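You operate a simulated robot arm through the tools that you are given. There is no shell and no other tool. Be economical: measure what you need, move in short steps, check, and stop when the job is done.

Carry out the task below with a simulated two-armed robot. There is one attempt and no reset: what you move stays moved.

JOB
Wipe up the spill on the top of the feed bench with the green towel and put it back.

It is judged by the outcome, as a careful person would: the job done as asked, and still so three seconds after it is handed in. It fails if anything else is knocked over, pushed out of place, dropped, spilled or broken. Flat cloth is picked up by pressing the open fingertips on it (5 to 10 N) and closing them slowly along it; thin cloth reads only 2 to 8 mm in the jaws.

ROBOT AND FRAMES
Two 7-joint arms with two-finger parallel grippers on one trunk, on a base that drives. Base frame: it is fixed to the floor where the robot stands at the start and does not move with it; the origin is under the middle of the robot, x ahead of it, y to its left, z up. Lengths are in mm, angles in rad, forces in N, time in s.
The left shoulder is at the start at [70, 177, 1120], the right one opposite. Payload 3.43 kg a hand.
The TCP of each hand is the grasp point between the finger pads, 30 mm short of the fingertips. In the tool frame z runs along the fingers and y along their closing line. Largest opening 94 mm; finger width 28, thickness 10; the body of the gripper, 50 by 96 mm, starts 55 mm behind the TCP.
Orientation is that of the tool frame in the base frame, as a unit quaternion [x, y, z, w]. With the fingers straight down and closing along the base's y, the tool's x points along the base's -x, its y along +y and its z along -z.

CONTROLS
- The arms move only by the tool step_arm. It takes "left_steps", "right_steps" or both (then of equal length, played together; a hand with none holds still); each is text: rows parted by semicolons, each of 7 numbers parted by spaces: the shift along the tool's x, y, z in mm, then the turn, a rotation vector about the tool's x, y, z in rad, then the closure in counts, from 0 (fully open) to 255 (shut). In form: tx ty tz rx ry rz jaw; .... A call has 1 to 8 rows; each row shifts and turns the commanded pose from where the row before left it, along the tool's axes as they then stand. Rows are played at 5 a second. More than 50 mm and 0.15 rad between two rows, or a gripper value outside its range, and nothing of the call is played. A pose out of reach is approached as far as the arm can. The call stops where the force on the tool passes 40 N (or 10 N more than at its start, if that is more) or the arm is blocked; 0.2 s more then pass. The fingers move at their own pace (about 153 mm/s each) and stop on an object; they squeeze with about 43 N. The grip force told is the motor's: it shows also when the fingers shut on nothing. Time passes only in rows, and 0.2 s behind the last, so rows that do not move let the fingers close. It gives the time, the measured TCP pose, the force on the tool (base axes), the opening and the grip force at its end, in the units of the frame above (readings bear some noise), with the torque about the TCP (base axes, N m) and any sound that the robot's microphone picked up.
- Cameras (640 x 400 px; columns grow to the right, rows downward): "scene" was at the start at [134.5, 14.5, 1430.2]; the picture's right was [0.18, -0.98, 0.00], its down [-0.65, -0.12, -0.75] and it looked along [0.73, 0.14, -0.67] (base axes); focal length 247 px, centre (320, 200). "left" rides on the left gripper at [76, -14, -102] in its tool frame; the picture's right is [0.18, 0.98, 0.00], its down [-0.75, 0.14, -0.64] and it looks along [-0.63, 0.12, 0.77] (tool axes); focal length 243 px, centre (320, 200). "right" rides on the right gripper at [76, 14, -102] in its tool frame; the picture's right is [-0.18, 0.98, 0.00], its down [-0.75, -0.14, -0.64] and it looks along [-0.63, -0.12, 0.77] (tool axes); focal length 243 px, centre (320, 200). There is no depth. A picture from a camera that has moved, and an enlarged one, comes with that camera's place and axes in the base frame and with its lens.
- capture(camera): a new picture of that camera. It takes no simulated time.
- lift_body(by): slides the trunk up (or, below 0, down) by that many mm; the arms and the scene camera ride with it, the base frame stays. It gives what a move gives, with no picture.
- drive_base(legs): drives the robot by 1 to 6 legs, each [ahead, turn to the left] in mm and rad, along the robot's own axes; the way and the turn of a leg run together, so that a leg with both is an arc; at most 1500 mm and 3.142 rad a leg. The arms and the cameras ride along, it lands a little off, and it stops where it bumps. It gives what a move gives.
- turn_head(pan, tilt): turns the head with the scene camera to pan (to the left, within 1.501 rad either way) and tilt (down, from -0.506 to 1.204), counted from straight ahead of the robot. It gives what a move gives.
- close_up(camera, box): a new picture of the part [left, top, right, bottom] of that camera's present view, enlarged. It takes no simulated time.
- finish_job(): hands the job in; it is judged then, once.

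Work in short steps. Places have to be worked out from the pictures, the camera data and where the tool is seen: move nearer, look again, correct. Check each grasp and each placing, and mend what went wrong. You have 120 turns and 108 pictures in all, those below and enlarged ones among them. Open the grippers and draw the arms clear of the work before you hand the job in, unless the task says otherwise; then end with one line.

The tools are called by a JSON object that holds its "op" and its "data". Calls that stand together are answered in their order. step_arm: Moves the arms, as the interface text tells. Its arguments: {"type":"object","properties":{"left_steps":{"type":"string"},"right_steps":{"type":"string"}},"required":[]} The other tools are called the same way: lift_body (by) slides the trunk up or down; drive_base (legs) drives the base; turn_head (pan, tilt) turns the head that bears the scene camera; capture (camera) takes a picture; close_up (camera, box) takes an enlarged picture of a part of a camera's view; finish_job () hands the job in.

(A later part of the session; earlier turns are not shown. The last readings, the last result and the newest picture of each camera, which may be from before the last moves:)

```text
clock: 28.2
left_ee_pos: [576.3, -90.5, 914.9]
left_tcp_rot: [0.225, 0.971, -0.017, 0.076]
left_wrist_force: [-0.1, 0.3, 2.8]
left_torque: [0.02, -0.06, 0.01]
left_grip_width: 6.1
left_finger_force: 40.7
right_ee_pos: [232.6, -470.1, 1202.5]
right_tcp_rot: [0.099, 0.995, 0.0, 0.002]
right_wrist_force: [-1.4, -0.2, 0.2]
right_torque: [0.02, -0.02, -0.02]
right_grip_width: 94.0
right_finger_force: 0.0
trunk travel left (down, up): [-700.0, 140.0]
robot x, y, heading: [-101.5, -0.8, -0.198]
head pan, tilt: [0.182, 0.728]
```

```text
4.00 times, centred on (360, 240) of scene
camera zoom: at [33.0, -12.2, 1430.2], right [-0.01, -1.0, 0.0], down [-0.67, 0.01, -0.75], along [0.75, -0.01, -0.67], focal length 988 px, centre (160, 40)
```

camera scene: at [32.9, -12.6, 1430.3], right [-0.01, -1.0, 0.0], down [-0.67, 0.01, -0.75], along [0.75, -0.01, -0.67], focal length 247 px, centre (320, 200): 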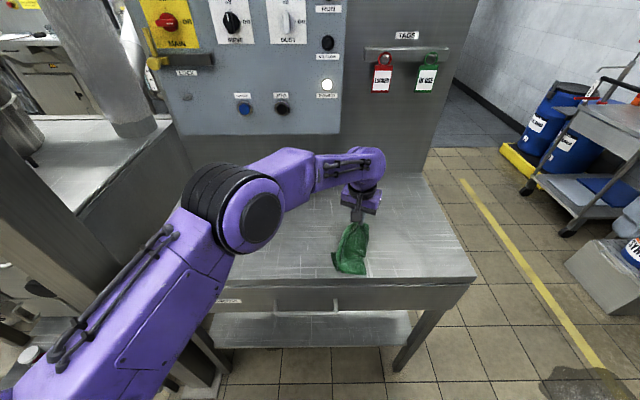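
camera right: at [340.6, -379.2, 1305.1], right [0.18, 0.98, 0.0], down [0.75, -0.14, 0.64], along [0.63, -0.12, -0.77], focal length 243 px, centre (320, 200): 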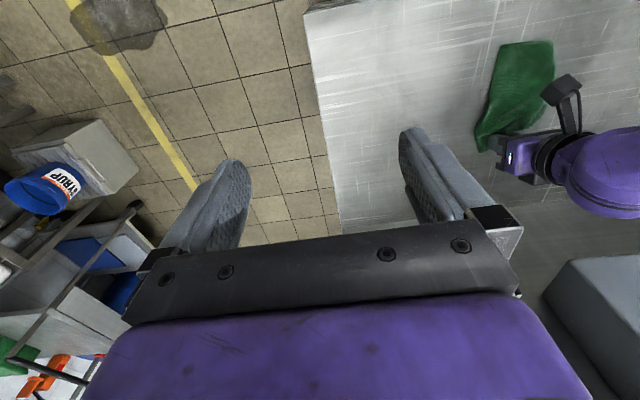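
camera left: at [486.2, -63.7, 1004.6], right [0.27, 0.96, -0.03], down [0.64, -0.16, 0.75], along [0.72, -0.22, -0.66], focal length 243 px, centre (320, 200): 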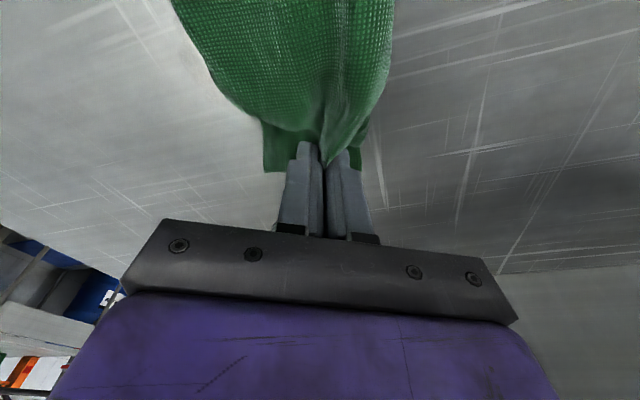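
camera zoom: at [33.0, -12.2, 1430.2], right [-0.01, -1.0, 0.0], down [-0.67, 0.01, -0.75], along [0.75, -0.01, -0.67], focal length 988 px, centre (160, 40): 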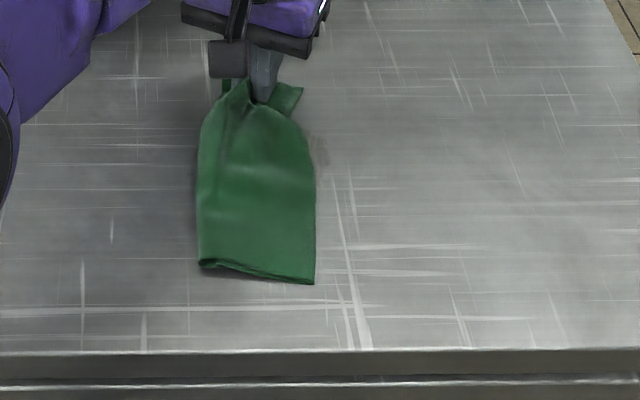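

The towel lies flat with a clean-looking area beside it. I'll lift it and move it left to inspect where it lay.

{"op": "step_arm", "data": {"left_steps": "-3 0 -20 0 0 0 255; -3 10 -34 0 0 0 255; -3 25 -34 0 0 0 255; -3 30 -34 0 0 0 255; -3 35 -34 0 0 0 255; 0 40 -20 0 0 0 255; 0 40 0 0 0 0 255; 0 0 0 0 0 0 255"}}

{"op": "capture", "data": {"camera": "scene"}}

{"op": "close_up", "data": {"camera": "scene", "box": [280, 190, 440, 290]}}

```text
clock: 30.0
left_ee_pos: [637.1, 86.4, 1087.4]
left_tcp_rot: [0.225, 0.971, -0.017, 0.076]
left_wrist_force: [-1.0, -1.2, -0.7]
left_torque: [0.02, -0.05, 0.0]
left_grip_width: 6.0
left_finger_force: 40.4
left hand out of reach, approached as far as the arm can: row 6, 7
right_ee_pos: [233.9, -470.2, 1201.2]
right_tcp_rot: [0.099, 0.995, 0.002, 0.0]
right_wrist_force: [0.0, -0.6, -0.3]
right_torque: [0.02, 0.01, -0.03]
right_grip_width: 94.0
right_finger_force: 0.1
trunk travel left (down, up): [-700.0, 140.0]
robot x, y, heading: [-99.7, 3.6, -0.196]
head pan, tilt: [0.182, 0.728]
```

```text
72 pictures are left
camera scene: at [33.6, -13.1, 1430.2], right [-0.01, -1.0, 0.0], down [-0.67, 0.01, -0.75], along [0.75, -0.01, -0.67], focal length 247 px, centre (320, 200)
```

scene: 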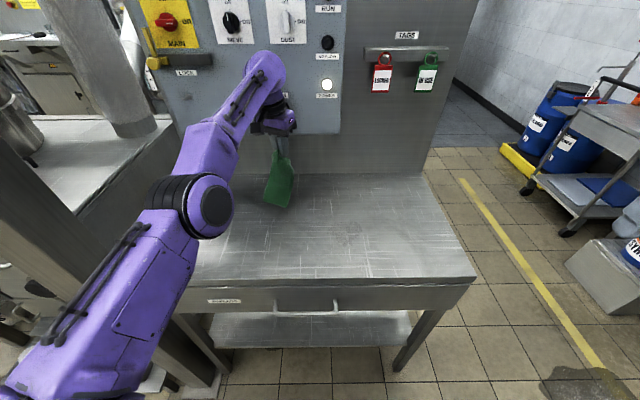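

```text
4.00 times, centred on (360, 240) of scene
camera zoom: at [33.6, -13.1, 1430.2], right [-0.01, -1.0, 0.0], down [-0.67, 0.01, -0.75], along [0.75, -0.01, -0.67], focal length 988 px, centre (160, 40)
```

zoom: 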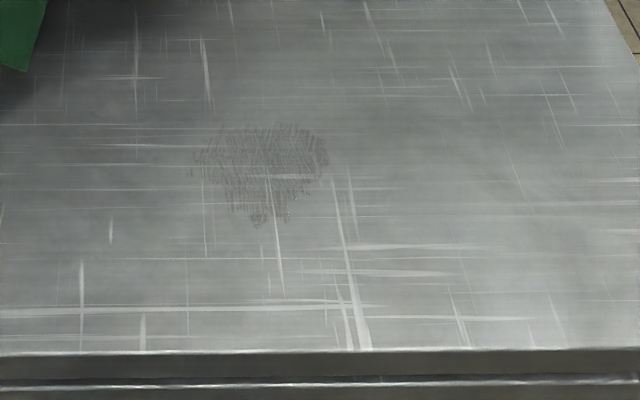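

All pink is gone, though a faint grey smear remains at x 480–555, y -65…-130. The hand is close to the panel, so I'll pull straight back first and then give the smear another pass.

{"op": "step_arm", "data": {"left_steps": "35 0 -5 0 0 0 255; 35 0 -5 0 0 0 255; 35 0 -5 0 0 0 255; 20 -35 0 0 0 0 255; 5 -42 0 0 0 0 255; 5 -42 0 0 0 0 255; 0 -42 5 0 0 0 255; 0 0 0 0 0 0 255"}}

{"op": "capture", "data": {"camera": "scene"}}

```text
clock: 31.8
left_ee_pos: [583.4, -47.9, 1098.2]
left_tcp_rot: [0.225, 0.971, -0.016, 0.075]
left_wrist_force: [-0.2, 0.3, 0.4]
left_torque: [-0.02, -0.01, 0.01]
left_grip_width: 6.0
left_finger_force: 40.8
left hand out of reach, approached as far as the arm can: row 1, 2, 3, 4, 5, 6
right_ee_pos: [234.0, -468.1, 1200.8]
right_tcp_rot: [0.098, 0.995, 0.0, 0.0]
right_wrist_force: [-0.4, 0.1, 0.0]
right_torque: [-0.02, 0.0, -0.03]
right_grip_width: 94.1
right_finger_force: 0.0
trunk travel left (down, up): [-700.0, 140.0]
robot x, y, heading: [-96.8, -2.1, -0.2]
head pan, tilt: [0.182, 0.728]
```

```text
70 pictures are left
camera scene: at [34.4, -11.0, 1430.1], right [-0.01, -1.0, 0.0], down [-0.67, 0.01, -0.75], along [0.75, -0.01, -0.67], focal length 247 px, centre (320, 200)
```

scene: 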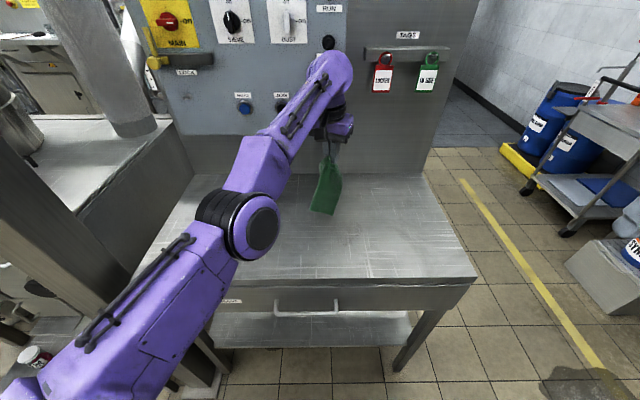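

{"op": "step_arm", "data": {"left_steps": "30 -23 -4 0 0 0 255; 30 -23 -4 0 0 0 255; 30 -23 -4 0 0 0 255; 30 -23 -4 0 0 0 255; 0 0 0 0 0 0 255"}}

```text
clock: 33.0
left_ee_pos: [528.3, -127.7, 1125.3]
left_tcp_rot: [0.225, 0.971, -0.017, 0.073]
left_wrist_force: [-0.4, 0.1, -1.0]
left_torque: [0.02, -0.01, 0.03]
left_grip_width: 6.0
left_finger_force: 40.5
left hand out of reach, approached as far as the arm can: row 1, 2, 3, 4
right_ee_pos: [234.1, -468.8, 1202.0]
right_tcp_rot: [0.099, 0.995, 0.0, 0.0]
right_wrist_force: [-0.3, 0.6, 0.0]
right_torque: [0.0, 0.0, -0.01]
right_grip_width: 93.7
right_finger_force: 0.0
trunk travel left (down, up): [-700.0, 140.0]
robot x, y, heading: [-101.9, -2.4, -0.198]
head pan, tilt: [0.182, 0.728]
```

{"op": "step_arm", "data": {"left_steps": "28 0 -4 0 0 0 255; 28 0 -4 0 0 0 255; 28 2 -4 0 0 0 255; 28 2 -4 0 0 0 255; 0 0 0 0 0 0 255"}}

```text
clock: 34.2
left_ee_pos: [521.9, -130.5, 1136.4]
left_tcp_rot: [0.225, 0.971, -0.017, 0.075]
left_wrist_force: [-0.4, 0.3, 0.0]
left_torque: [0.02, -0.02, 0.03]
left_grip_width: 6.0
left_finger_force: 40.5
left hand out of reach, approached as far as the arm can: row 1, 2, 3, 4
right_ee_pos: [233.8, -470.2, 1200.0]
right_tcp_rot: [0.099, 0.995, 0.0, 0.0]
right_wrist_force: [0.2, -0.2, -0.2]
right_torque: [-0.02, 0.01, 0.02]
right_grip_width: 93.8
right_finger_force: 0.1
trunk travel left (down, up): [-700.0, 140.0]
robot x, y, heading: [-100.3, -0.4, -0.204]
head pan, tilt: [0.182, 0.728]
```

My commanded pose has probably run ahead of the hand, back toward the body. I'll undo the last two shifts and let it settle.

{"op": "step_arm", "data": {"left_steps": "-30 0 4 0 0 0 255; -35 0 5 0 0 0 255; -35 0 5 0 0 0 255; -35 0 5 0 0 0 255; 0 0 0 0 0 0 255; 0 0 0 0 0 0 255"}}

{"op": "capture", "data": {"camera": "scene"}}

```text
clock: 35.6
left_ee_pos: [529.8, -124.6, 1131.7]
left_tcp_rot: [0.225, 0.971, -0.018, 0.076]
left_wrist_force: [0.4, -0.2, 0.0]
left_torque: [0.0, 0.01, 0.0]
left_grip_width: 5.9
left_finger_force: 40.2
left hand out of reach, approached as far as the arm can: row 1, 2, 3, 4
right_ee_pos: [234.3, -468.6, 1201.6]
right_tcp_rot: [0.099, 0.995, 0.0, 0.001]
right_wrist_force: [-0.1, -0.1, 0.6]
right_torque: [0.03, 0.04, 0.05]
right_grip_width: 94.2
right_finger_force: 0.0
trunk travel left (down, up): [-700.0, 140.0]
robot x, y, heading: [-104.0, 0.4, -0.199]
head pan, tilt: [0.182, 0.728]
```

```text
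69 pictures are left
camera scene: at [34.1, -12.0, 1430.1], right [-0.01, -1.0, 0.0], down [-0.67, 0.01, -0.75], along [0.75, -0.01, -0.67], focal length 247 px, centre (320, 200)
```

scene: 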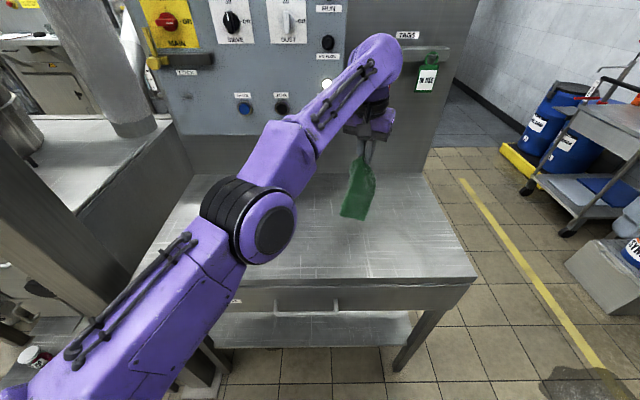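

I'll try lowering from here, since the arm worked well at the lower height.

{"op": "step_arm", "data": {"left_steps": "5 0 35 0 0 0 255; 5 0 35 0 0 0 255; 5 0 35 0 0 0 255; 0 0 0 0 0 0 255"}}

```text
clock: 36.6
left_ee_pos: [548.4, -137.1, 1034.8]
left_tcp_rot: [0.226, 0.971, -0.018, 0.075]
left_wrist_force: [-0.8, -0.1, -0.4]
left_torque: [0.01, -0.01, 0.03]
left_grip_width: 6.1
left_finger_force: 40.2
left hand out of reach, approached as far as the arm can: row 1, 2, 3
right_ee_pos: [232.0, -469.8, 1201.3]
right_tcp_rot: [0.098, 0.995, 0.001, 0.0]
right_wrist_force: [0.2, 0.0, -0.1]
right_torque: [0.01, -0.07, 0.03]
right_grip_width: 94.1
right_finger_force: 0.0
trunk travel left (down, up): [-700.0, 140.0]
robot x, y, heading: [-101.9, 0.4, -0.194]
head pan, tilt: [0.182, 0.728]
```

{"op": "step_arm", "data": {"left_steps": "25 0 -4 0 0 0 255; 25 0 -4 0 0 0 255; 0 0 0 0 0 0 255"}}

```text
clock: 37.4
left_ee_pos: [546.0, -139.4, 1039.6]
left_tcp_rot: [0.225, 0.971, -0.018, 0.075]
left_wrist_force: [0.1, 0.4, -0.8]
left_torque: [-0.01, -0.02, -0.01]
left_grip_width: 6.3
left_finger_force: 40.4
left hand out of reach, approached as far as the arm can: row 1, 2
right_ee_pos: [234.2, -468.9, 1202.7]
right_tcp_rot: [0.098, 0.995, 0.001, 0.0]
right_wrist_force: [-0.1, 1.7, 0.9]
right_torque: [-0.01, -0.01, 0.02]
right_grip_width: 93.6
right_finger_force: 0.1
trunk travel left (down, up): [-700.0, 140.0]
robot x, y, heading: [-101.4, -1.8, -0.203]
head pan, tilt: [0.182, 0.728]
```

The likely explanation is that the commanded pose is well inside the near limit. I'll bring it forward in stages, watching the measured position.

{"op": "step_arm", "data": {"left_steps": "-40 0 6 0 0 0 255; -40 0 6 0 0 0 255; -40 0 6 0 0 0 255; 0 0 0 0 0 0 255"}}

```text
clock: 38.4
left_ee_pos: [551.1, -135.4, 1038.6]
left_tcp_rot: [0.225, 0.971, -0.018, 0.076]
left_wrist_force: [0.4, 0.4, 0.0]
left_torque: [-0.02, 0.03, 0.04]
left_grip_width: 6.0
left_finger_force: 39.7
left hand out of reach, approached as far as the arm can: row 1, 2, 3
right_ee_pos: [233.0, -470.2, 1201.6]
right_tcp_rot: [0.099, 0.995, 0.0, 0.0]
right_wrist_force: [0.2, 0.1, 0.5]
right_torque: [0.01, -0.02, 0.02]
right_grip_width: 94.1
right_finger_force: 0.0
trunk travel left (down, up): [-700.0, 140.0]
robot x, y, heading: [-101.8, -2.6, -0.197]
head pan, tilt: [0.182, 0.728]
```

{"op": "step_arm", "data": {"left_steps": "-40 0 6 0 0 0 255; -40 0 6 0 0 0 255; -40 0 6 0 0 0 255; 0 0 0 0 0 0 255"}}

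```text
clock: 39.4
left_ee_pos: [551.9, -135.6, 1038.6]
left_tcp_rot: [0.225, 0.971, -0.018, 0.076]
left_wrist_force: [-0.4, -0.2, -0.8]
left_torque: [-0.02, 0.01, 0.03]
left_grip_width: 6.2
left_finger_force: 40.6
left hand out of reach, approached as far as the arm can: row 1, 2, 3
right_ee_pos: [234.3, -469.5, 1201.5]
right_tcp_rot: [0.099, 0.995, 0.0, 0.0]
right_wrist_force: [0.1, -0.1, -0.8]
right_torque: [0.03, 0.01, 0.01]
right_grip_width: 94.0
right_finger_force: 0.0
trunk travel left (down, up): [-700.0, 140.0]
robot x, y, heading: [-100.4, 0.7, -0.203]
head pan, tilt: [0.182, 0.728]
```

{"op": "step_arm", "data": {"left_steps": "0 25 0 0 0 0 255; 0 25 0 0 0 0 255; 0 0 0 0 0 0 255"}}

```text
clock: 40.2
left_ee_pos: [577.6, -90.7, 1038.5]
left_tcp_rot: [0.225, 0.971, -0.017, 0.075]
left_wrist_force: [0.2, -0.5, -0.4]
left_torque: [0.01, -0.03, 0.02]
left_grip_width: 6.2
left_finger_force: 40.3
right_ee_pos: [232.3, -468.9, 1202.1]
right_tcp_rot: [0.099, 0.995, 0.0, 0.0]
right_wrist_force: [-0.1, -0.6, -0.2]
right_torque: [0.03, -0.01, -0.01]
right_grip_width: 94.1
right_finger_force: 0.1
trunk travel left (down, up): [-700.0, 140.0]
robot x, y, heading: [-101.6, -1.1, -0.194]
head pan, tilt: [0.182, 0.728]
```

It is tracking again: the command resets to the reached pose, and the arm was stuck at a cross-body limit. Now I'll draw back from the panel and lower.

{"op": "step_arm", "data": {"left_steps": "25 0 -4 0 0 0 255; 25 0 -4 0 0 0 255; 25 0 -4 0 0 0 255; 0 0 0 0 0 0 255"}}

```text
clock: 41.2
left_ee_pos: [574.7, -90.8, 1045.4]
left_tcp_rot: [0.224, 0.971, -0.017, 0.075]
left_wrist_force: [0.7, -0.8, -0.4]
left_torque: [0.0, -0.02, 0.04]
left_grip_width: 6.2
left_finger_force: 40.1
left hand out of reach, approached as far as the arm can: row 1, 2, 3
right_ee_pos: [234.3, -468.9, 1200.9]
right_tcp_rot: [0.099, 0.995, 0.001, 0.0]
right_wrist_force: [0.4, -0.6, 0.2]
right_torque: [0.01, -0.01, 0.0]
right_grip_width: 94.2
right_finger_force: 0.1
trunk travel left (down, up): [-700.0, 140.0]
robot x, y, heading: [-102.2, -0.5, -0.199]
head pan, tilt: [0.182, 0.728]
```

The arm can't come closer to the body at this height because the bench is high relative to the shoulders. Raising the trunk 130 mm should give it room.

{"op": "lift_body", "data": {"by": 130}}

{"op": "step_arm", "data": {"left_steps": "5 0 30 0 0 0 255; 8 0 30 0 0 0 255; 25 0 0 0 0 0 255; 25 0 -4 0 0 0 255; 25 0 -4 0 0 0 255; 25 0 -4 0 0 0 255; 0 0 0 0 0 0 255"}}

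{"op": "capture", "data": {"camera": "scene"}}

```text
clock: 42.8
left_ee_pos: [575.6, -91.1, 1174.4]
left_tcp_rot: [0.225, 0.971, -0.018, 0.075]
left_wrist_force: [0.4, 0.4, -1.1]
left_torque: [-0.01, -0.01, 0.02]
left_grip_width: 6.1
left_finger_force: 40.5
right_ee_pos: [233.9, -470.1, 1331.3]
right_tcp_rot: [0.098, 0.995, -0.001, 0.0]
right_wrist_force: [-0.1, -0.3, 0.5]
right_torque: [0.0, 0.0, -0.02]
right_grip_width: 94.0
right_finger_force: 0.1
trunk travel left (down, up): [-830.0, 10.0]
robot x, y, heading: [-97.7, 0.8, -0.197]
head pan, tilt: [0.182, 0.728]
```

```text
clock: 44.4
left_ee_pos: [580.0, -101.0, 1117.4]
left_tcp_rot: [0.225, 0.971, -0.017, 0.075]
left_wrist_force: [0.4, 0.2, -0.2]
left_torque: [-0.01, -0.01, -0.02]
left_grip_width: 6.1
left_finger_force: 40.6
left hand out of reach, approached as far as the arm can: row 1, 2, 3, 4, 5, 6
right_ee_pos: [232.0, -469.4, 1331.0]
right_tcp_rot: [0.097, 0.995, 0.0, 0.001]
right_wrist_force: [0.1, 0.4, -0.4]
right_torque: [0.0, 0.01, 0.01]
right_grip_width: 94.1
right_finger_force: 0.0
trunk travel left (down, up): [-830.0, 10.0]
robot x, y, heading: [-98.5, 0.9, -0.198]
head pan, tilt: [0.182, 0.728]
```

```text
68 pictures are left
camera scene: at [33.9, -12.2, 1560.2], right [-0.01, -1.0, 0.0], down [-0.67, 0.01, -0.75], along [0.75, -0.01, -0.67], focal length 247 px, centre (320, 200)
```

scene: 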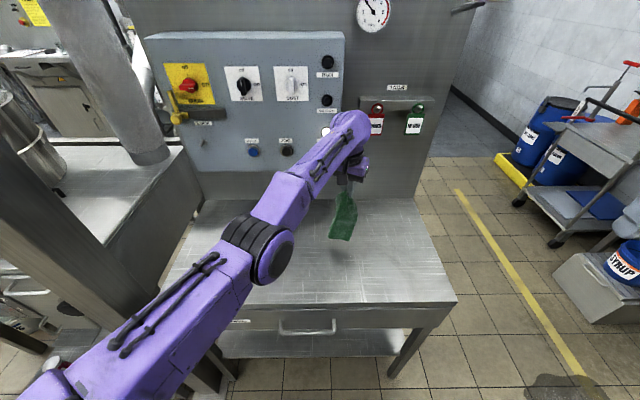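

The arm is stretched nearly straight, a singular pose, so straight-back commands don't take. I'll tilt the fingers forward to force the elbow to bend while drawing back and down.

{"op": "step_arm", "data": {"left_steps": "0 0 0 0 -0.14 0 255; 0 0 0 0 -0.14 0 255; 40 0 0 0 0 0 255; 40 0 0 0 0 0 255; 0 0 0 0 0 0 255"}}

```text
clock: 45.6
left_ee_pos: [623.2, -130.9, 1090.7]
left_tcp_rot: [0.22, 0.951, -0.048, 0.21]
left_wrist_force: [0.6, -0.2, -1.2]
left_torque: [0.01, -0.03, 0.02]
left_grip_width: 6.1
left_finger_force: 40.7
left hand out of reach, approached as far as the arm can: row 1, 2, 3, 4
right_ee_pos: [233.2, -468.7, 1331.8]
right_tcp_rot: [0.098, 0.995, 0.0, 0.0]
right_wrist_force: [0.0, 0.4, 0.0]
right_torque: [0.02, -0.03, 0.02]
right_grip_width: 94.3
right_finger_force: 0.0
trunk travel left (down, up): [-830.0, 10.0]
robot x, y, heading: [-100.4, 5.3, -0.195]
head pan, tilt: [0.182, 0.728]
```

{"op": "step_arm", "data": {"left_steps": "40 0 15 0 0 0 255; 40 0 15 0 0 0 255; 40 0 15 0 0 0 255; 40 0 15 0 0 0 255; 0 0 0 0 0 0 255"}}

```text
clock: 46.8
left_ee_pos: [604.8, -137.0, 956.1]
left_tcp_rot: [0.221, 0.951, -0.048, 0.21]
left_wrist_force: [0.3, -1.0, 0.0]
left_torque: [0.01, 0.01, 0.02]
left_grip_width: 6.1
left_finger_force: 40.6
left hand out of reach, approached as far as the arm can: row 1, 2, 3, 4
right_ee_pos: [232.6, -469.7, 1330.8]
right_tcp_rot: [0.098, 0.995, 0.0, 0.0]
right_wrist_force: [-0.2, -0.3, 1.0]
right_torque: [0.03, -0.04, 0.03]
right_grip_width: 93.9
right_finger_force: 0.1
trunk travel left (down, up): [-830.0, 10.0]
robot x, y, heading: [-99.4, 3.5, -0.195]
head pan, tilt: [0.182, 0.728]
```

Height came down freely. Now I'll try drawing back at this low height.

{"op": "step_arm", "data": {"left_steps": "27 0 -12 0 0 0 255; 27 0 -12 0 0 0 255; 0 0 0 0 0 0 255"}}

{"op": "capture", "data": {"camera": "scene"}}

```text
clock: 47.6
left_ee_pos: [555.8, -108.9, 956.6]
left_tcp_rot: [0.221, 0.951, -0.049, 0.21]
left_wrist_force: [-0.1, 0.2, -0.8]
left_torque: [0.04, 0.02, -0.01]
left_grip_width: 6.0
left_finger_force: 40.6
left hand out of reach, approached as far as the arm can: row 1
right_ee_pos: [234.8, -467.7, 1330.8]
right_tcp_rot: [0.099, 0.995, -0.001, 0.001]
right_wrist_force: [0.7, 0.2, 0.1]
right_torque: [-0.01, 0.03, 0.0]
right_grip_width: 93.5
right_finger_force: 0.0
trunk travel left (down, up): [-830.0, 10.0]
robot x, y, heading: [-98.8, 0.3, -0.198]
head pan, tilt: [0.182, 0.728]
```

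```text
67 pictures are left
camera scene: at [36.2, -10.6, 1560.0], right [-0.01, -1.0, 0.0], down [-0.67, 0.01, -0.75], along [0.74, -0.01, -0.67], focal length 247 px, centre (320, 200)
```

scene: 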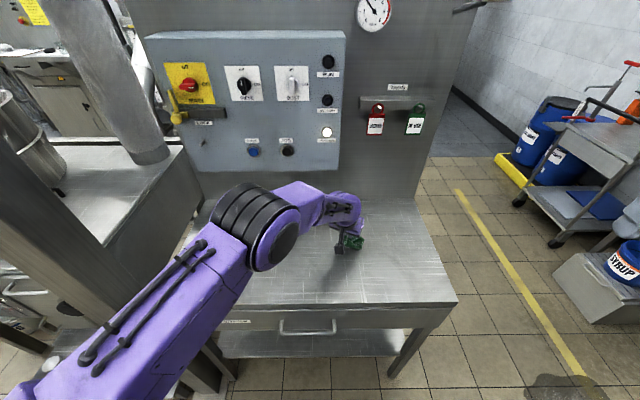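

It moves freely now. I'll check how the towel lies.

{"op": "capture", "data": {"camera": "left"}}

{"op": "close_up", "data": {"camera": "scene", "box": [280, 200, 440, 300]}}

```text
66 pictures are left
camera left: at [446.6, -72.1, 1016.3], right [0.28, 0.96, -0.08], down [0.43, -0.05, 0.9], along [0.86, -0.29, -0.43], focal length 243 px, centre (320, 200)
```

left: 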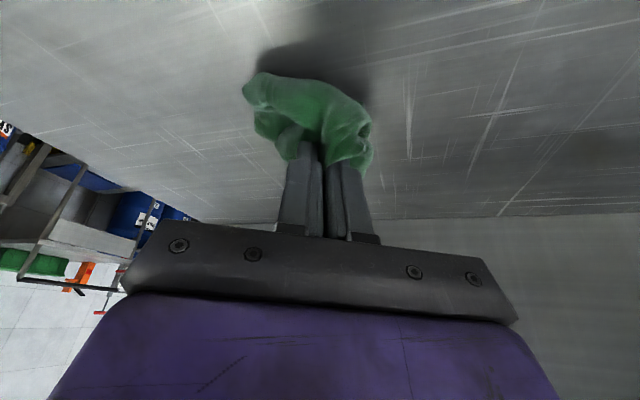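

```text
4.00 times, centred on (360, 250) of scene
camera zoom: at [36.2, -10.6, 1560.0], right [-0.01, -1.0, 0.0], down [-0.67, 0.01, -0.75], along [0.74, -0.01, -0.67], focal length 988 px, centre (160, 0)
```

zoom: 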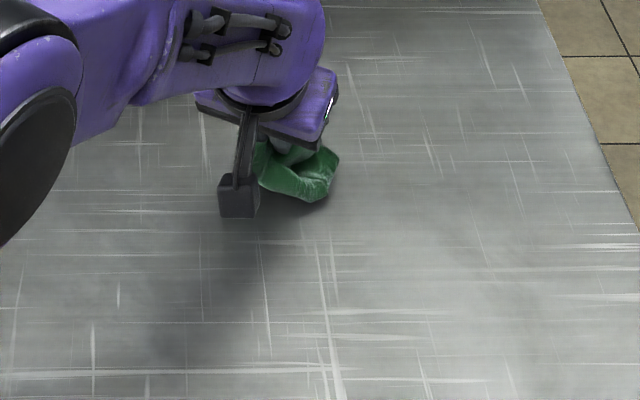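

The towel is wadded under the fingers, which makes a good pad, and the film is barely visible now. I'll press the wad down and scrub the area once more.

{"op": "step_arm", "data": {"left_steps": "4.2 0 9 0 0 0 255; 4.2 0 9 0 0 0 255; 4.2 0 9 0 0 0 255; 0 0 0 0 0 0 255"}}

```text
clock: 48.6
left_ee_pos: [551.8, -110.0, 928.9]
left_tcp_rot: [0.22, 0.951, -0.048, 0.21]
left_wrist_force: [-0.2, -0.5, 0.8]
left_torque: [0.04, -0.01, 0.01]
left_grip_width: 5.8
left_finger_force: 40.7
right_ee_pos: [232.1, -469.4, 1331.1]
right_tcp_rot: [0.098, 0.995, 0.0, 0.002]
right_wrist_force: [-0.2, -0.4, 0.0]
right_torque: [0.01, -0.02, -0.03]
right_grip_width: 94.0
right_finger_force: 0.1
trunk travel left (down, up): [-830.0, 10.0]
robot x, y, heading: [-102.6, 1.1, -0.197]
head pan, tilt: [0.182, 0.728]
```

{"op": "step_arm", "data": {"left_steps": "2.1 0 4.5 0 0 0 255; 2.1 0 4.5 0 0 0 255; 0 0 0 0 0 0 255"}}

```text
clock: 49.4
left_ee_pos: [551.5, -109.3, 918.4]
left_tcp_rot: [0.221, 0.951, -0.049, 0.211]
left_wrist_force: [-1.1, 0.1, 8.9]
left_torque: [-0.01, -0.06, -0.01]
left_grip_width: 6.2
left_finger_force: 41.0
right_ee_pos: [232.3, -468.6, 1332.8]
right_tcp_rot: [0.099, 0.995, -0.001, 0.001]
right_wrist_force: [-0.2, 0.5, 0.0]
right_torque: [0.01, -0.02, 0.0]
right_grip_width: 94.1
right_finger_force: 0.2
trunk travel left (down, up): [-830.0, 10.0]
robot x, y, heading: [-99.9, -0.0, -0.198]
head pan, tilt: [0.182, 0.728]
```

8.9 N on the wad is good, so I'll scrub in a zigzag.

{"op": "step_arm", "data": {"left_steps": "0 -15 0 0 0 0 255; 22.7 -4 -10.5 0 0 0 255; 22.7 0 -10.5 0 0 0 255; 22.7 0 -10.5 0 0 0 255; 0 16 0 0 0 0 255; -22.7 0 10.5 0 0 0 255; -22.7 0 10.5 0 0 0 255; -22.7 0 10.5 0 0 0 255"}}

{"op": "step_arm", "data": {"left_steps": "0 16 0 0 0 0 255; 22.7 0 -10.5 0 0 0 255; 22.7 0 -10.5 0 0 0 255; 22.7 0 -10.5 0 0 0 255; 0 16 0 0 0 0 255; -22.7 0 10.5 0 0 0 255; -22.7 0 10.5 0 0 0 255; -22.7 0 10.5 0 0 0 255"}}

{"op": "step_arm", "data": {"left_steps": "0 16 0 0 0 0 255; 22.7 0 -10.5 0 0 0 255; 22.7 0 -10.5 0 0 0 255; 22.7 0 -10.5 0 0 0 255; 0 -40 0 0 0 0 255; 0 -40 0 0 0 0 255; 0 40 0 0 0 0 255; 0 40 0 0 0 0 255"}}

{"op": "close_up", "data": {"camera": "scene", "box": [280, 200, 440, 300]}}

{"op": "capture", "data": {"camera": "left"}}

```text
clock: 51.2
left_ee_pos: [550.2, -109.0, 918.2]
left_tcp_rot: [0.22, 0.951, -0.048, 0.21]
left_wrist_force: [-2.3, -0.2, 5.5]
left_torque: [-0.01, 0.01, -0.01]
left_grip_width: 5.9
left_finger_force: 40.6
right_ee_pos: [232.2, -469.4, 1332.7]
right_tcp_rot: [0.098, 0.995, -0.001, 0.001]
right_wrist_force: [0.6, -0.6, 1.0]
right_torque: [0.0, -0.03, -0.01]
right_grip_width: 93.9
right_finger_force: 0.1
trunk travel left (down, up): [-830.0, 10.0]
robot x, y, heading: [-103.0, -4.0, -0.197]
head pan, tilt: [0.182, 0.728]
```

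```text
clock: 53.0
left_ee_pos: [566.5, -81.1, 916.8]
left_tcp_rot: [0.22, 0.951, -0.048, 0.21]
left_wrist_force: [-1.5, -0.2, 3.6]
left_torque: [-0.04, 0.02, 0.01]
left_grip_width: 6.3
left_finger_force: 40.4
right_ee_pos: [232.1, -469.4, 1331.8]
right_tcp_rot: [0.098, 0.995, 0.0, 0.0]
right_wrist_force: [0.1, -0.5, 0.3]
right_torque: [-0.01, -0.01, 0.0]
right_grip_width: 94.1
right_finger_force: 0.1
trunk travel left (down, up): [-830.0, 10.0]
robot x, y, heading: [-97.5, 3.0, -0.197]
head pan, tilt: [0.182, 0.728]
```

```text
clock: 54.8
left_ee_pos: [506.5, -33.0, 917.2]
left_tcp_rot: [0.221, 0.951, -0.049, 0.211]
left_wrist_force: [-0.1, -1.6, 6.0]
left_torque: [-0.06, -0.07, 0.0]
left_grip_width: 6.0
left_finger_force: 40.5
right_ee_pos: [233.2, -467.9, 1332.4]
right_tcp_rot: [0.099, 0.995, -0.001, 0.0]
right_wrist_force: [-0.3, 0.6, 0.0]
right_torque: [0.0, 0.02, -0.03]
right_grip_width: 93.9
right_finger_force: 0.0
trunk travel left (down, up): [-830.0, 10.0]
robot x, y, heading: [-101.5, 1.1, -0.198]
head pan, tilt: [0.182, 0.728]
```

```text
4.00 times, centred on (360, 250) of scene
camera zoom: at [33.4, -10.0, 1560.3], right [-0.01, -1.0, 0.0], down [-0.67, 0.01, -0.75], along [0.75, -0.01, -0.67], focal length 988 px, centre (160, 0)
```

zoom: 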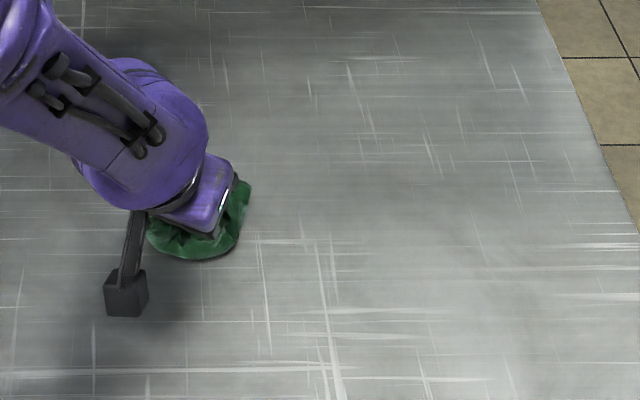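

```text
63 pictures are left
camera left: at [397.6, 3.5, 977.7], right [0.28, 0.96, -0.08], down [0.43, -0.05, 0.9], along [0.86, -0.29, -0.43], focal length 243 px, centre (320, 200)
```

left: 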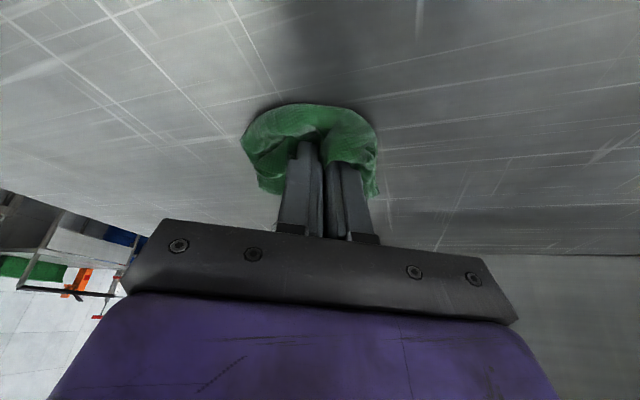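

The spill area is clean in every visible part. Now I'll put the towel back: raise the hand, then turn the base back.

{"op": "step_arm", "data": {"left_steps": "-8 0 -18 0 0 0 255; -8 0 -18 0 0 0 255; -12 0 -27 0 0 0 255; -12 0 -27 0 0 0 255; 0 0 0 0 0 0 255"}}

{"op": "drive_base", "data": {"legs": [[0, 0.2]]}}

{"op": "capture", "data": {"camera": "scene"}}

```text
clock: 56.0
left_ee_pos: [505.1, -36.0, 1014.7]
left_tcp_rot: [0.221, 0.951, -0.048, 0.209]
left_wrist_force: [0.5, -0.2, 0.0]
left_torque: [0.0, 0.03, 0.01]
left_grip_width: 5.9
left_finger_force: 40.2
right_ee_pos: [233.1, -469.9, 1331.9]
right_tcp_rot: [0.098, 0.995, 0.0, 0.001]
right_wrist_force: [-0.1, 0.4, -0.1]
right_torque: [-0.01, 0.01, 0.01]
right_grip_width: 94.2
right_finger_force: 0.0
trunk travel left (down, up): [-830.0, 10.0]
robot x, y, heading: [-102.9, 0.3, -0.198]
head pan, tilt: [0.182, 0.728]
```

```text
clock: 57.1
left_ee_pos: [498.7, 89.0, 1014.8]
left_tcp_rot: [0.122, 0.969, -0.026, 0.213]
left_wrist_force: [0.0, 0.4, 0.5]
left_torque: [-0.04, -0.04, -0.02]
left_grip_width: 6.1
left_finger_force: 40.3
right_ee_pos: [321.5, -392.7, 1331.9]
right_tcp_rot: [-0.002, 1.0, 0.0, 0.0]
right_wrist_force: [0.0, 0.4, -0.1]
right_torque: [0.0, -0.01, 0.0]
right_grip_width: 94.0
right_finger_force: 0.1
trunk travel left (down, up): [-830.0, 10.0]
robot x, y, heading: [-101.7, -2.3, 0.011]
head pan, tilt: [0.182, 0.728]
```

```text
62 pictures are left
camera scene: at [33.6, 14.4, 1560.2], right [0.19, -0.98, 0.0], down [-0.65, -0.12, -0.75], along [0.73, 0.14, -0.67], focal length 247 px, centre (320, 200)
```

scene: 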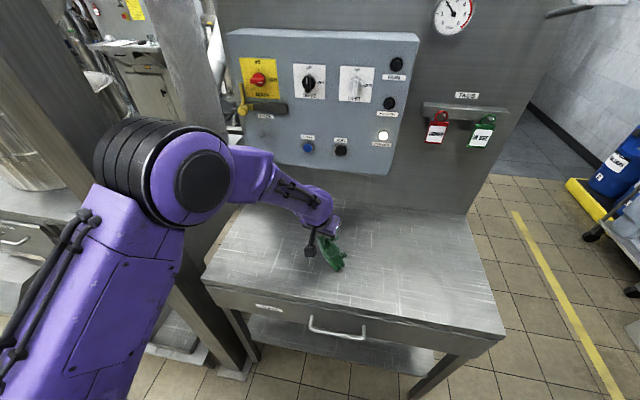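

The spill site looks clean from here too. I'll straighten the yaw, then raise and draw back so the towel hangs free above its original near edge.

{"op": "step_arm", "data": {"left_steps": "0 0 0 -0.053 0 -0.113 255; 0 0 0 -0.053 0 -0.113 255; 13.5 18 -30 0 0 0 255; 13.5 18 -30 0 0 0 255; 13.5 18 -30 0 0 0 255; 13.5 18 -30 0 0 0 255; 0 0 0 0 0 0 255; 0 0 0 0 0 0 255"}}

{"op": "capture", "data": {"camera": "scene"}}

{"op": "capture", "data": {"camera": "left"}}

```text
clock: 58.9
left_ee_pos: [403.6, 161.5, 1103.4]
left_tcp_rot: [0.001, 0.977, 0.002, 0.215]
left_wrist_force: [0.3, 0.0, 0.3]
left_torque: [0.02, 0.01, -0.03]
left_grip_width: 6.0
left_finger_force: 41.0
right_ee_pos: [322.0, -393.2, 1330.7]
right_tcp_rot: [-0.002, 1.0, 0.001, -0.001]
right_wrist_force: [0.5, -0.7, 0.0]
right_torque: [0.0, 0.0, -0.03]
right_grip_width: 93.7
right_finger_force: 0.1
trunk travel left (down, up): [-830.0, 10.0]
robot x, y, heading: [-102.4, -0.0, 0.008]
head pan, tilt: [0.182, 0.728]
```

```text
61 pictures are left
camera scene: at [34.4, 14.2, 1560.1], right [0.19, -0.98, 0.0], down [-0.65, -0.12, -0.75], along [0.73, 0.14, -0.67], focal length 247 px, centre (320, 200)
```

scene: 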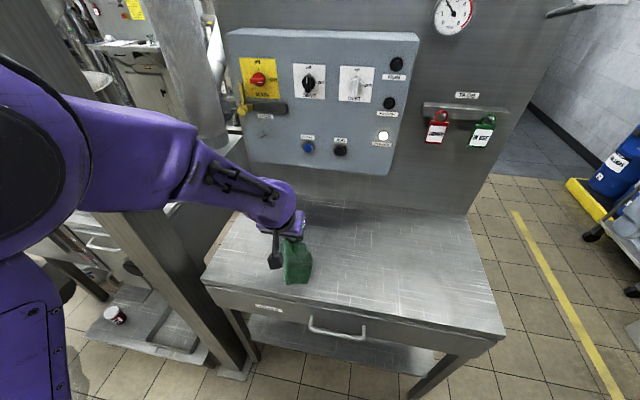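

```text
60 pictures are left
camera left: at [289.5, 147.6, 1162.9], right [-0.17, 0.98, -0.07], down [0.41, 0.14, 0.9], along [0.89, 0.12, -0.43], focal length 243 px, centre (320, 200)
```

left: 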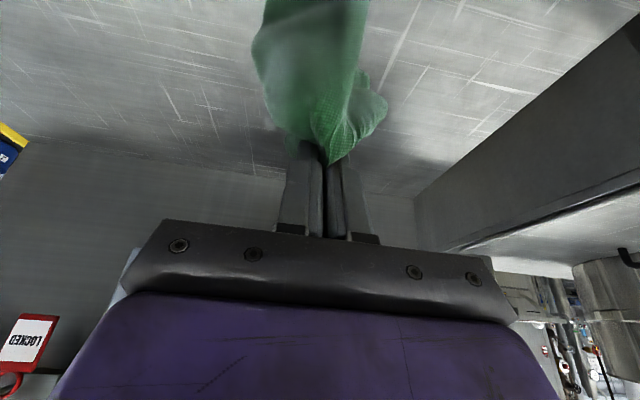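

Towel hangs well over its near edge. I'll drive the base forward to where it started.

{"op": "drive_base", "data": {"legs": [[95, 0]]}}

{"op": "step_arm", "data": {"left_steps": "30 0 -12 0 0 0 255; 30 0 -12 0 0 0 255; 0 0 0 0 0 0 255; 0 0 0 0 0 0 255"}}

{"op": "capture", "data": {"camera": "scene"}}

```text
clock: 60.0
left_ee_pos: [492.0, 162.8, 1105.7]
left_tcp_rot: [0.001, 0.976, 0.001, 0.218]
left_wrist_force: [-1.3, 0.2, -0.6]
left_torque: [-0.01, -0.01, 0.01]
left_grip_width: 6.3
left_finger_force: 40.3
right_ee_pos: [408.9, -391.6, 1334.3]
right_tcp_rot: [-0.003, 1.0, 0.0, 0.004]
right_wrist_force: [-0.1, -0.5, 1.0]
right_torque: [0.01, -0.08, 0.0]
right_grip_width: 94.0
right_finger_force: 0.1
trunk travel left (down, up): [-830.0, 10.0]
robot x, y, heading: [-6.7, -1.5, 0.01]
head pan, tilt: [0.182, 0.728]
```

```text
clock: 61.0
left_ee_pos: [436.6, 162.1, 1098.7]
left_tcp_rot: [0.0, 0.977, 0.002, 0.213]
left_wrist_force: [-0.6, 0.4, -0.4]
left_torque: [0.0, 0.0, -0.04]
left_grip_width: 5.8
left_finger_force: 41.1
left hand out of reach, approached as far as the arm can: row 2
right_ee_pos: [416.3, -391.2, 1331.3]
right_tcp_rot: [-0.004, 1.0, 0.0, 0.001]
right_wrist_force: [-0.9, 0.3, 0.0]
right_torque: [0.02, -0.03, 0.04]
right_grip_width: 93.9
right_finger_force: 0.0
trunk travel left (down, up): [-830.0, 10.0]
robot x, y, heading: [-5.8, -0.8, 0.006]
head pan, tilt: [0.182, 0.728]
```

```text
59 pictures are left
camera scene: at [127.9, 15.1, 1560.2], right [0.19, -0.98, 0.0], down [-0.65, -0.12, -0.75], along [0.73, 0.14, -0.67], focal length 247 px, centre (320, 200)
```

scene: 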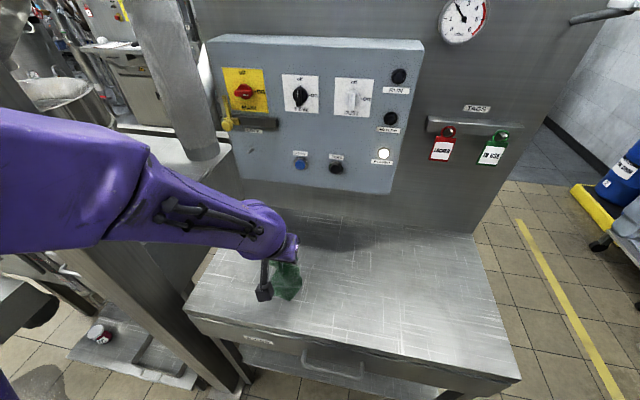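

The spill area is clean from here as well. I'll lay the towel down: touch the free edge near x≈440, then sweep forward and down to the original grip point.

{"op": "step_arm", "data": {"left_steps": "10.5 0 22.7 0 0 0 255; 0 0 0 0 0 0 255; -19.6 0 43.3 0 0 0 255; -19.6 0 43.3 0 0 0 255; -19.6 0 43.3 0 0 0 255; 0 0 0 0 0 0 255"}}

{"op": "capture", "data": {"camera": "scene"}}

{"op": "capture", "data": {"camera": "left"}}

```text
clock: 62.5
left_ee_pos: [542.5, 161.7, 980.8]
left_tcp_rot: [0.002, 0.977, 0.001, 0.215]
left_wrist_force: [1.0, 0.8, -0.2]
left_torque: [0.02, -0.01, 0.0]
left_grip_width: 6.2
left_finger_force: 40.1
right_ee_pos: [414.9, -391.5, 1331.4]
right_tcp_rot: [-0.004, 1.0, 0.001, 0.001]
right_wrist_force: [-0.6, -0.4, 0.4]
right_torque: [0.0, -0.01, -0.01]
right_grip_width: 93.9
right_finger_force: 0.2
trunk travel left (down, up): [-830.0, 10.0]
robot x, y, heading: [-6.6, -2.2, 0.006]
head pan, tilt: [0.182, 0.728]
```

```text
58 pictures are left
camera scene: at [127.1, 15.8, 1560.3], right [0.19, -0.98, 0.0], down [-0.65, -0.13, -0.75], along [0.73, 0.14, -0.67], focal length 247 px, centre (320, 200)
```

scene: 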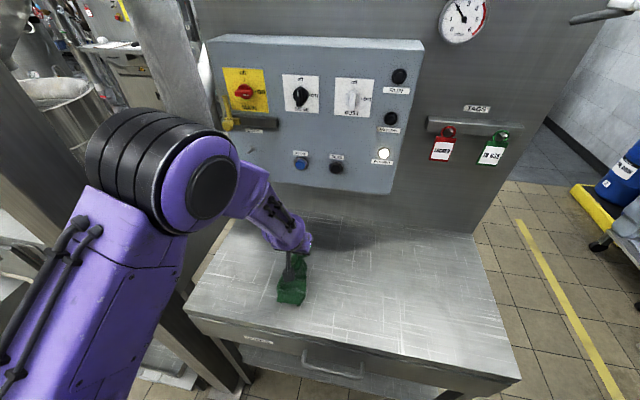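

```text
57 pictures are left
camera left: at [429.1, 148.5, 1041.1], right [-0.16, 0.98, -0.08], down [0.41, 0.14, 0.9], along [0.9, 0.12, -0.43], focal length 243 px, centre (320, 200)
```

left: 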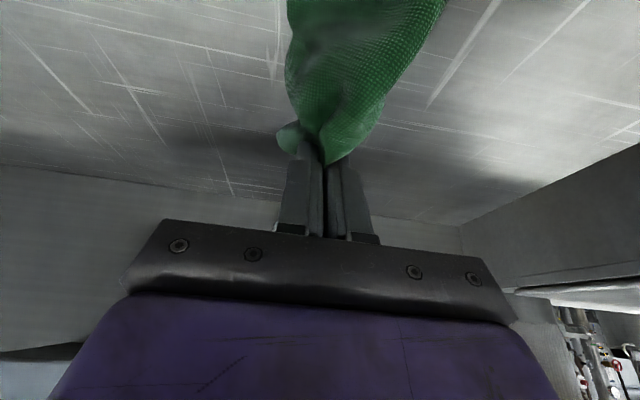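

The near edge is down and the rest follows. I'll finish the sweep.

{"op": "step_arm", "data": {"left_steps": "-20.5 0 43.7 0 0 0 255; -20.5 0 41 0 0 0 255; 0 0 0 0 0 0 255; 0 0 0 0 0 0 255"}}

{"op": "close_up", "data": {"camera": "scene", "box": [200, 200, 440, 350]}}

{"op": "capture", "data": {"camera": "left"}}

```text
clock: 63.5
left_ee_pos: [617.4, 162.2, 921.6]
left_tcp_rot: [0.001, 0.976, 0.0, 0.216]
left_wrist_force: [-0.2, 0.5, -0.1]
left_torque: [0.04, 0.0, 0.01]
left_grip_width: 6.0
left_finger_force: 40.3
right_ee_pos: [416.2, -390.7, 1331.8]
right_tcp_rot: [-0.002, 1.0, 0.0, 0.0]
right_wrist_force: [0.1, -0.7, 0.6]
right_torque: [-0.02, 0.02, -0.03]
right_grip_width: 93.8
right_finger_force: 0.0
trunk travel left (down, up): [-830.0, 10.0]
robot x, y, heading: [-4.8, -0.2, 0.012]
head pan, tilt: [0.182, 0.728]
```

```text
2.67 times, centred on (320, 275) of scene
camera zoom: at [128.6, 15.8, 1560.1], right [0.19, -0.98, 0.0], down [-0.65, -0.13, -0.75], along [0.73, 0.14, -0.67], focal length 659 px, centre (320, 0)
```

zoom: 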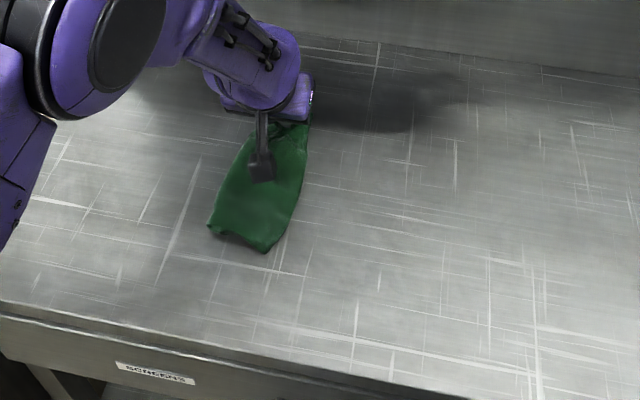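

```text
55 pictures are left
camera left: at [503.9, 148.2, 981.9], right [-0.17, 0.98, -0.08], down [0.41, 0.14, 0.9], along [0.9, 0.12, -0.43], focal length 243 px, centre (320, 200)
```

left: 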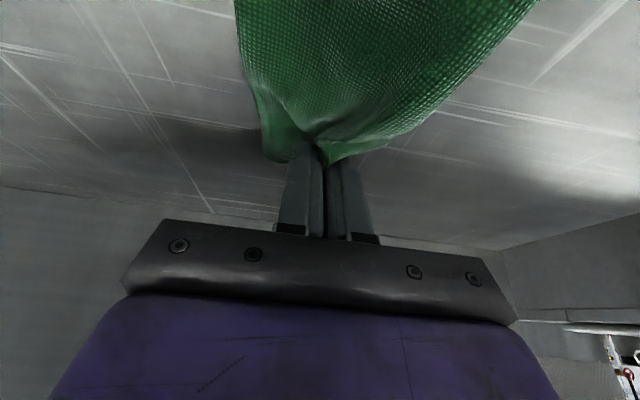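

The towel lies along its original place with its near edge about 25 mm ahead and some gathers. I'll lower to contact, then open slowly so the fingers spread the gathers out.

{"op": "step_arm", "data": {"left_steps": "1.5 0 3.2 0 0 0 255; 1.2 0 2.6 0 0 0 255; 0 0 0 0 0 0 255"}}

```text
clock: 64.2
left_ee_pos: [616.9, 161.8, 917.0]
left_tcp_rot: [0.001, 0.976, 0.001, 0.218]
left_wrist_force: [-0.1, -1.6, 13.6]
left_torque: [0.01, -0.02, 0.02]
left_grip_width: 6.2
left_finger_force: 40.5
right_ee_pos: [414.1, -392.2, 1331.9]
right_tcp_rot: [-0.002, 1.0, 0.001, 0.0]
right_wrist_force: [0.0, 0.5, 0.6]
right_torque: [0.02, 0.0, 0.01]
right_grip_width: 93.8
right_finger_force: 0.0
trunk travel left (down, up): [-830.0, 10.0]
robot x, y, heading: [-7.2, 4.6, 0.013]
head pan, tilt: [0.182, 0.728]
```

{"op": "step_arm", "data": {"left_steps": "0 0 0 0 0 0 235; 0 0 0 0 0 0 210; 0 0 0 0 0 0 180; 0 0 0 0 0 0 150; 0 0 0 0 0 0 120; 0 0 0 0 0 0 90; 0 0 0 0 0 0 90"}}

{"op": "capture", "data": {"camera": "left"}}

```text
clock: 65.8
left_ee_pos: [616.7, 161.0, 915.6]
left_tcp_rot: [0.001, 0.976, 0.001, 0.217]
left_wrist_force: [-1.3, -4.6, 10.3]
left_torque: [0.2, 0.02, 0.03]
left_grip_width: 58.7
left_finger_force: 0.1
right_ee_pos: [414.6, -392.6, 1332.8]
right_tcp_rot: [-0.003, 1.0, 0.0, 0.001]
right_wrist_force: [-0.4, 0.2, -0.7]
right_torque: [0.02, 0.02, -0.01]
right_grip_width: 94.0
right_finger_force: 0.0
trunk travel left (down, up): [-830.0, 10.0]
robot x, y, heading: [-5.6, 3.3, 0.009]
head pan, tilt: [0.182, 0.728]
```

```text
54 pictures are left
camera left: at [502.5, 148.1, 976.2], right [-0.16, 0.98, -0.07], down [0.41, 0.14, 0.9], along [0.9, 0.12, -0.43], focal length 243 px, centre (320, 200)
```

left: 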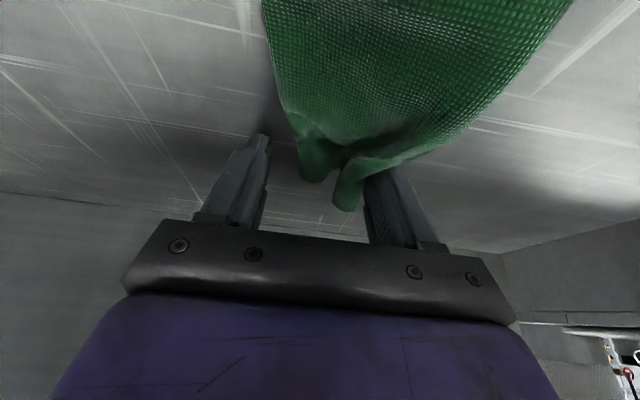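

The cloth is released. I'll open fully and lift straight up, then draw back, and inspect.

{"op": "step_arm", "data": {"left_steps": "0 0 0 0 0 0 40; 0 0 0 0 0 0 0; -8.4 0 -18 0 0 0 0; -12.6 0 -27 0 0 0 0; -12.6 0 -27 0 0 0 0; 40 0 -18 0 0 0 0; 40 0 -18 0 0 0 0; 30 20 -14 0 0 0 0"}}

{"op": "step_arm", "data": {"left_steps": "0 40 0 0 0 0 0; 0 40 0 0 0 0 0; 0 40 0 0 0 0 0; 0 0 0 0 0 0 0"}}

{"op": "capture", "data": {"camera": "scene"}}

{"op": "close_up", "data": {"camera": "scene", "box": [200, 200, 440, 350]}}

```text
clock: 67.7
left_ee_pos: [494.8, 185.2, 992.4]
left_tcp_rot: [0.002, 0.976, 0.001, 0.216]
left_wrist_force: [0.1, 0.0, -0.1]
left_torque: [-0.02, 0.0, -0.03]
left_grip_width: 93.7
left_finger_force: 0.2
right_ee_pos: [415.3, -389.9, 1332.5]
right_tcp_rot: [-0.004, 1.0, 0.0, 0.001]
right_wrist_force: [0.0, -1.0, -0.4]
right_torque: [-0.06, -0.01, 0.0]
right_grip_width: 93.6
right_finger_force: 0.1
trunk travel left (down, up): [-830.0, 10.0]
robot x, y, heading: [-6.9, 0.9, 0.006]
head pan, tilt: [0.182, 0.728]
```

```text
clock: 68.7
left_ee_pos: [497.3, 302.8, 994.7]
left_tcp_rot: [0.001, 0.977, 0.002, 0.215]
left_wrist_force: [0.0, -0.2, -0.1]
left_torque: [0.01, -0.02, -0.03]
left_grip_width: 94.2
left_finger_force: 0.0
right_ee_pos: [416.5, -393.2, 1332.1]
right_tcp_rot: [-0.003, 1.0, 0.001, 0.001]
right_wrist_force: [0.1, 0.1, 0.2]
right_torque: [-0.01, -0.02, -0.02]
right_grip_width: 94.0
right_finger_force: 0.1
trunk travel left (down, up): [-830.0, 10.0]
robot x, y, heading: [-7.4, 3.0, 0.007]
head pan, tilt: [0.182, 0.728]
```

```text
53 pictures are left
camera scene: at [128.2, 14.7, 1560.2], right [0.19, -0.98, 0.0], down [-0.65, -0.12, -0.75], along [0.73, 0.14, -0.67], focal length 247 px, centre (320, 200)
```

scene: 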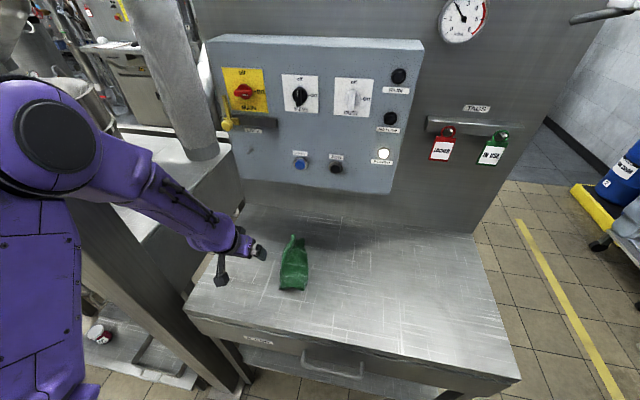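

```text
2.67 times, centred on (320, 275) of scene
camera zoom: at [128.2, 14.7, 1560.2], right [0.19, -0.98, 0.0], down [-0.65, -0.12, -0.75], along [0.73, 0.14, -0.67], focal length 659 px, centre (320, 0)
```

zoom: 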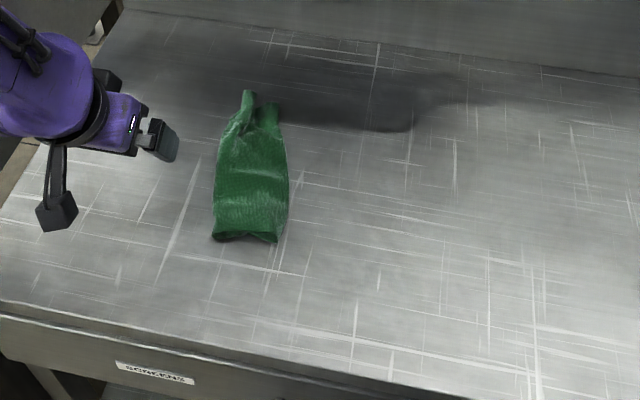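

The spill is gone and the towel is back in place, but it is bunched to about 75 mm wide and sits roughly 30 mm too far from the robot. I'll smooth it by pressing nearly closed fingers on its middle and opening them to spread it.

{"op": "step_arm", "data": {"left_steps": "-23 -31 15 0 0 0 200; -23 -31 18 0 0 0 200; -23 -31 20 0 0 0 200; -23 -28 22 0 0 0 200; 3 0 7 0 0 0 200; 0 0 0 0 0 0 200"}}

{"op": "capture", "data": {"camera": "left"}}

```text
clock: 70.0
left_ee_pos: [611.4, 182.9, 956.8]
left_tcp_rot: [0.001, 0.977, 0.001, 0.215]
left_wrist_force: [0.0, 0.1, 0.4]
left_torque: [-0.01, 0.01, -0.01]
left_grip_width: 20.5
left_finger_force: 0.0
right_ee_pos: [414.6, -389.5, 1332.8]
right_tcp_rot: [-0.004, 1.0, 0.001, 0.001]
right_wrist_force: [0.2, 0.1, -0.1]
right_torque: [-0.01, 0.01, -0.01]
right_grip_width: 93.9
right_finger_force: 0.1
trunk travel left (down, up): [-830.0, 10.0]
robot x, y, heading: [-5.7, 2.0, 0.005]
head pan, tilt: [0.182, 0.728]
```

```text
51 pictures are left
camera left: at [498.3, 168.8, 1016.8], right [-0.17, 0.98, -0.08], down [0.41, 0.14, 0.9], along [0.9, 0.12, -0.43], focal length 243 px, centre (320, 200)
```

left: 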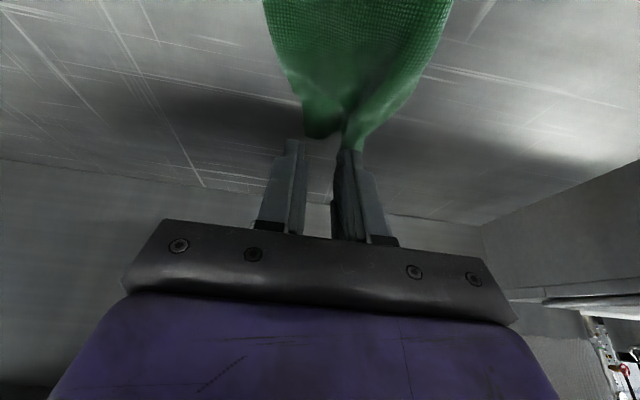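

{"op": "step_arm", "data": {"left_steps": "11 8 -5 0 0 0 215; 6.3 0 13.6 0 0 0 215; 4.2 0 9 0 0 0 215; 2.5 0 5.4 0 0 0 215; 0 0 0 0 0 0 215"}}

```text
clock: 71.2
left_ee_pos: [599.7, 190.1, 926.1]
left_tcp_rot: [0.001, 0.976, 0.0, 0.216]
left_wrist_force: [0.7, -0.7, 0.7]
left_torque: [0.0, 0.02, 0.0]
left_grip_width: 14.6
left_finger_force: 0.1
right_ee_pos: [416.6, -391.4, 1331.7]
right_tcp_rot: [-0.003, 1.0, 0.0, 0.001]
right_wrist_force: [0.3, 0.7, 1.1]
right_torque: [-0.02, 0.0, 0.03]
right_grip_width: 94.0
right_finger_force: 0.1
trunk travel left (down, up): [-830.0, 10.0]
robot x, y, heading: [-9.3, -1.7, 0.008]
head pan, tilt: [0.182, 0.728]
```

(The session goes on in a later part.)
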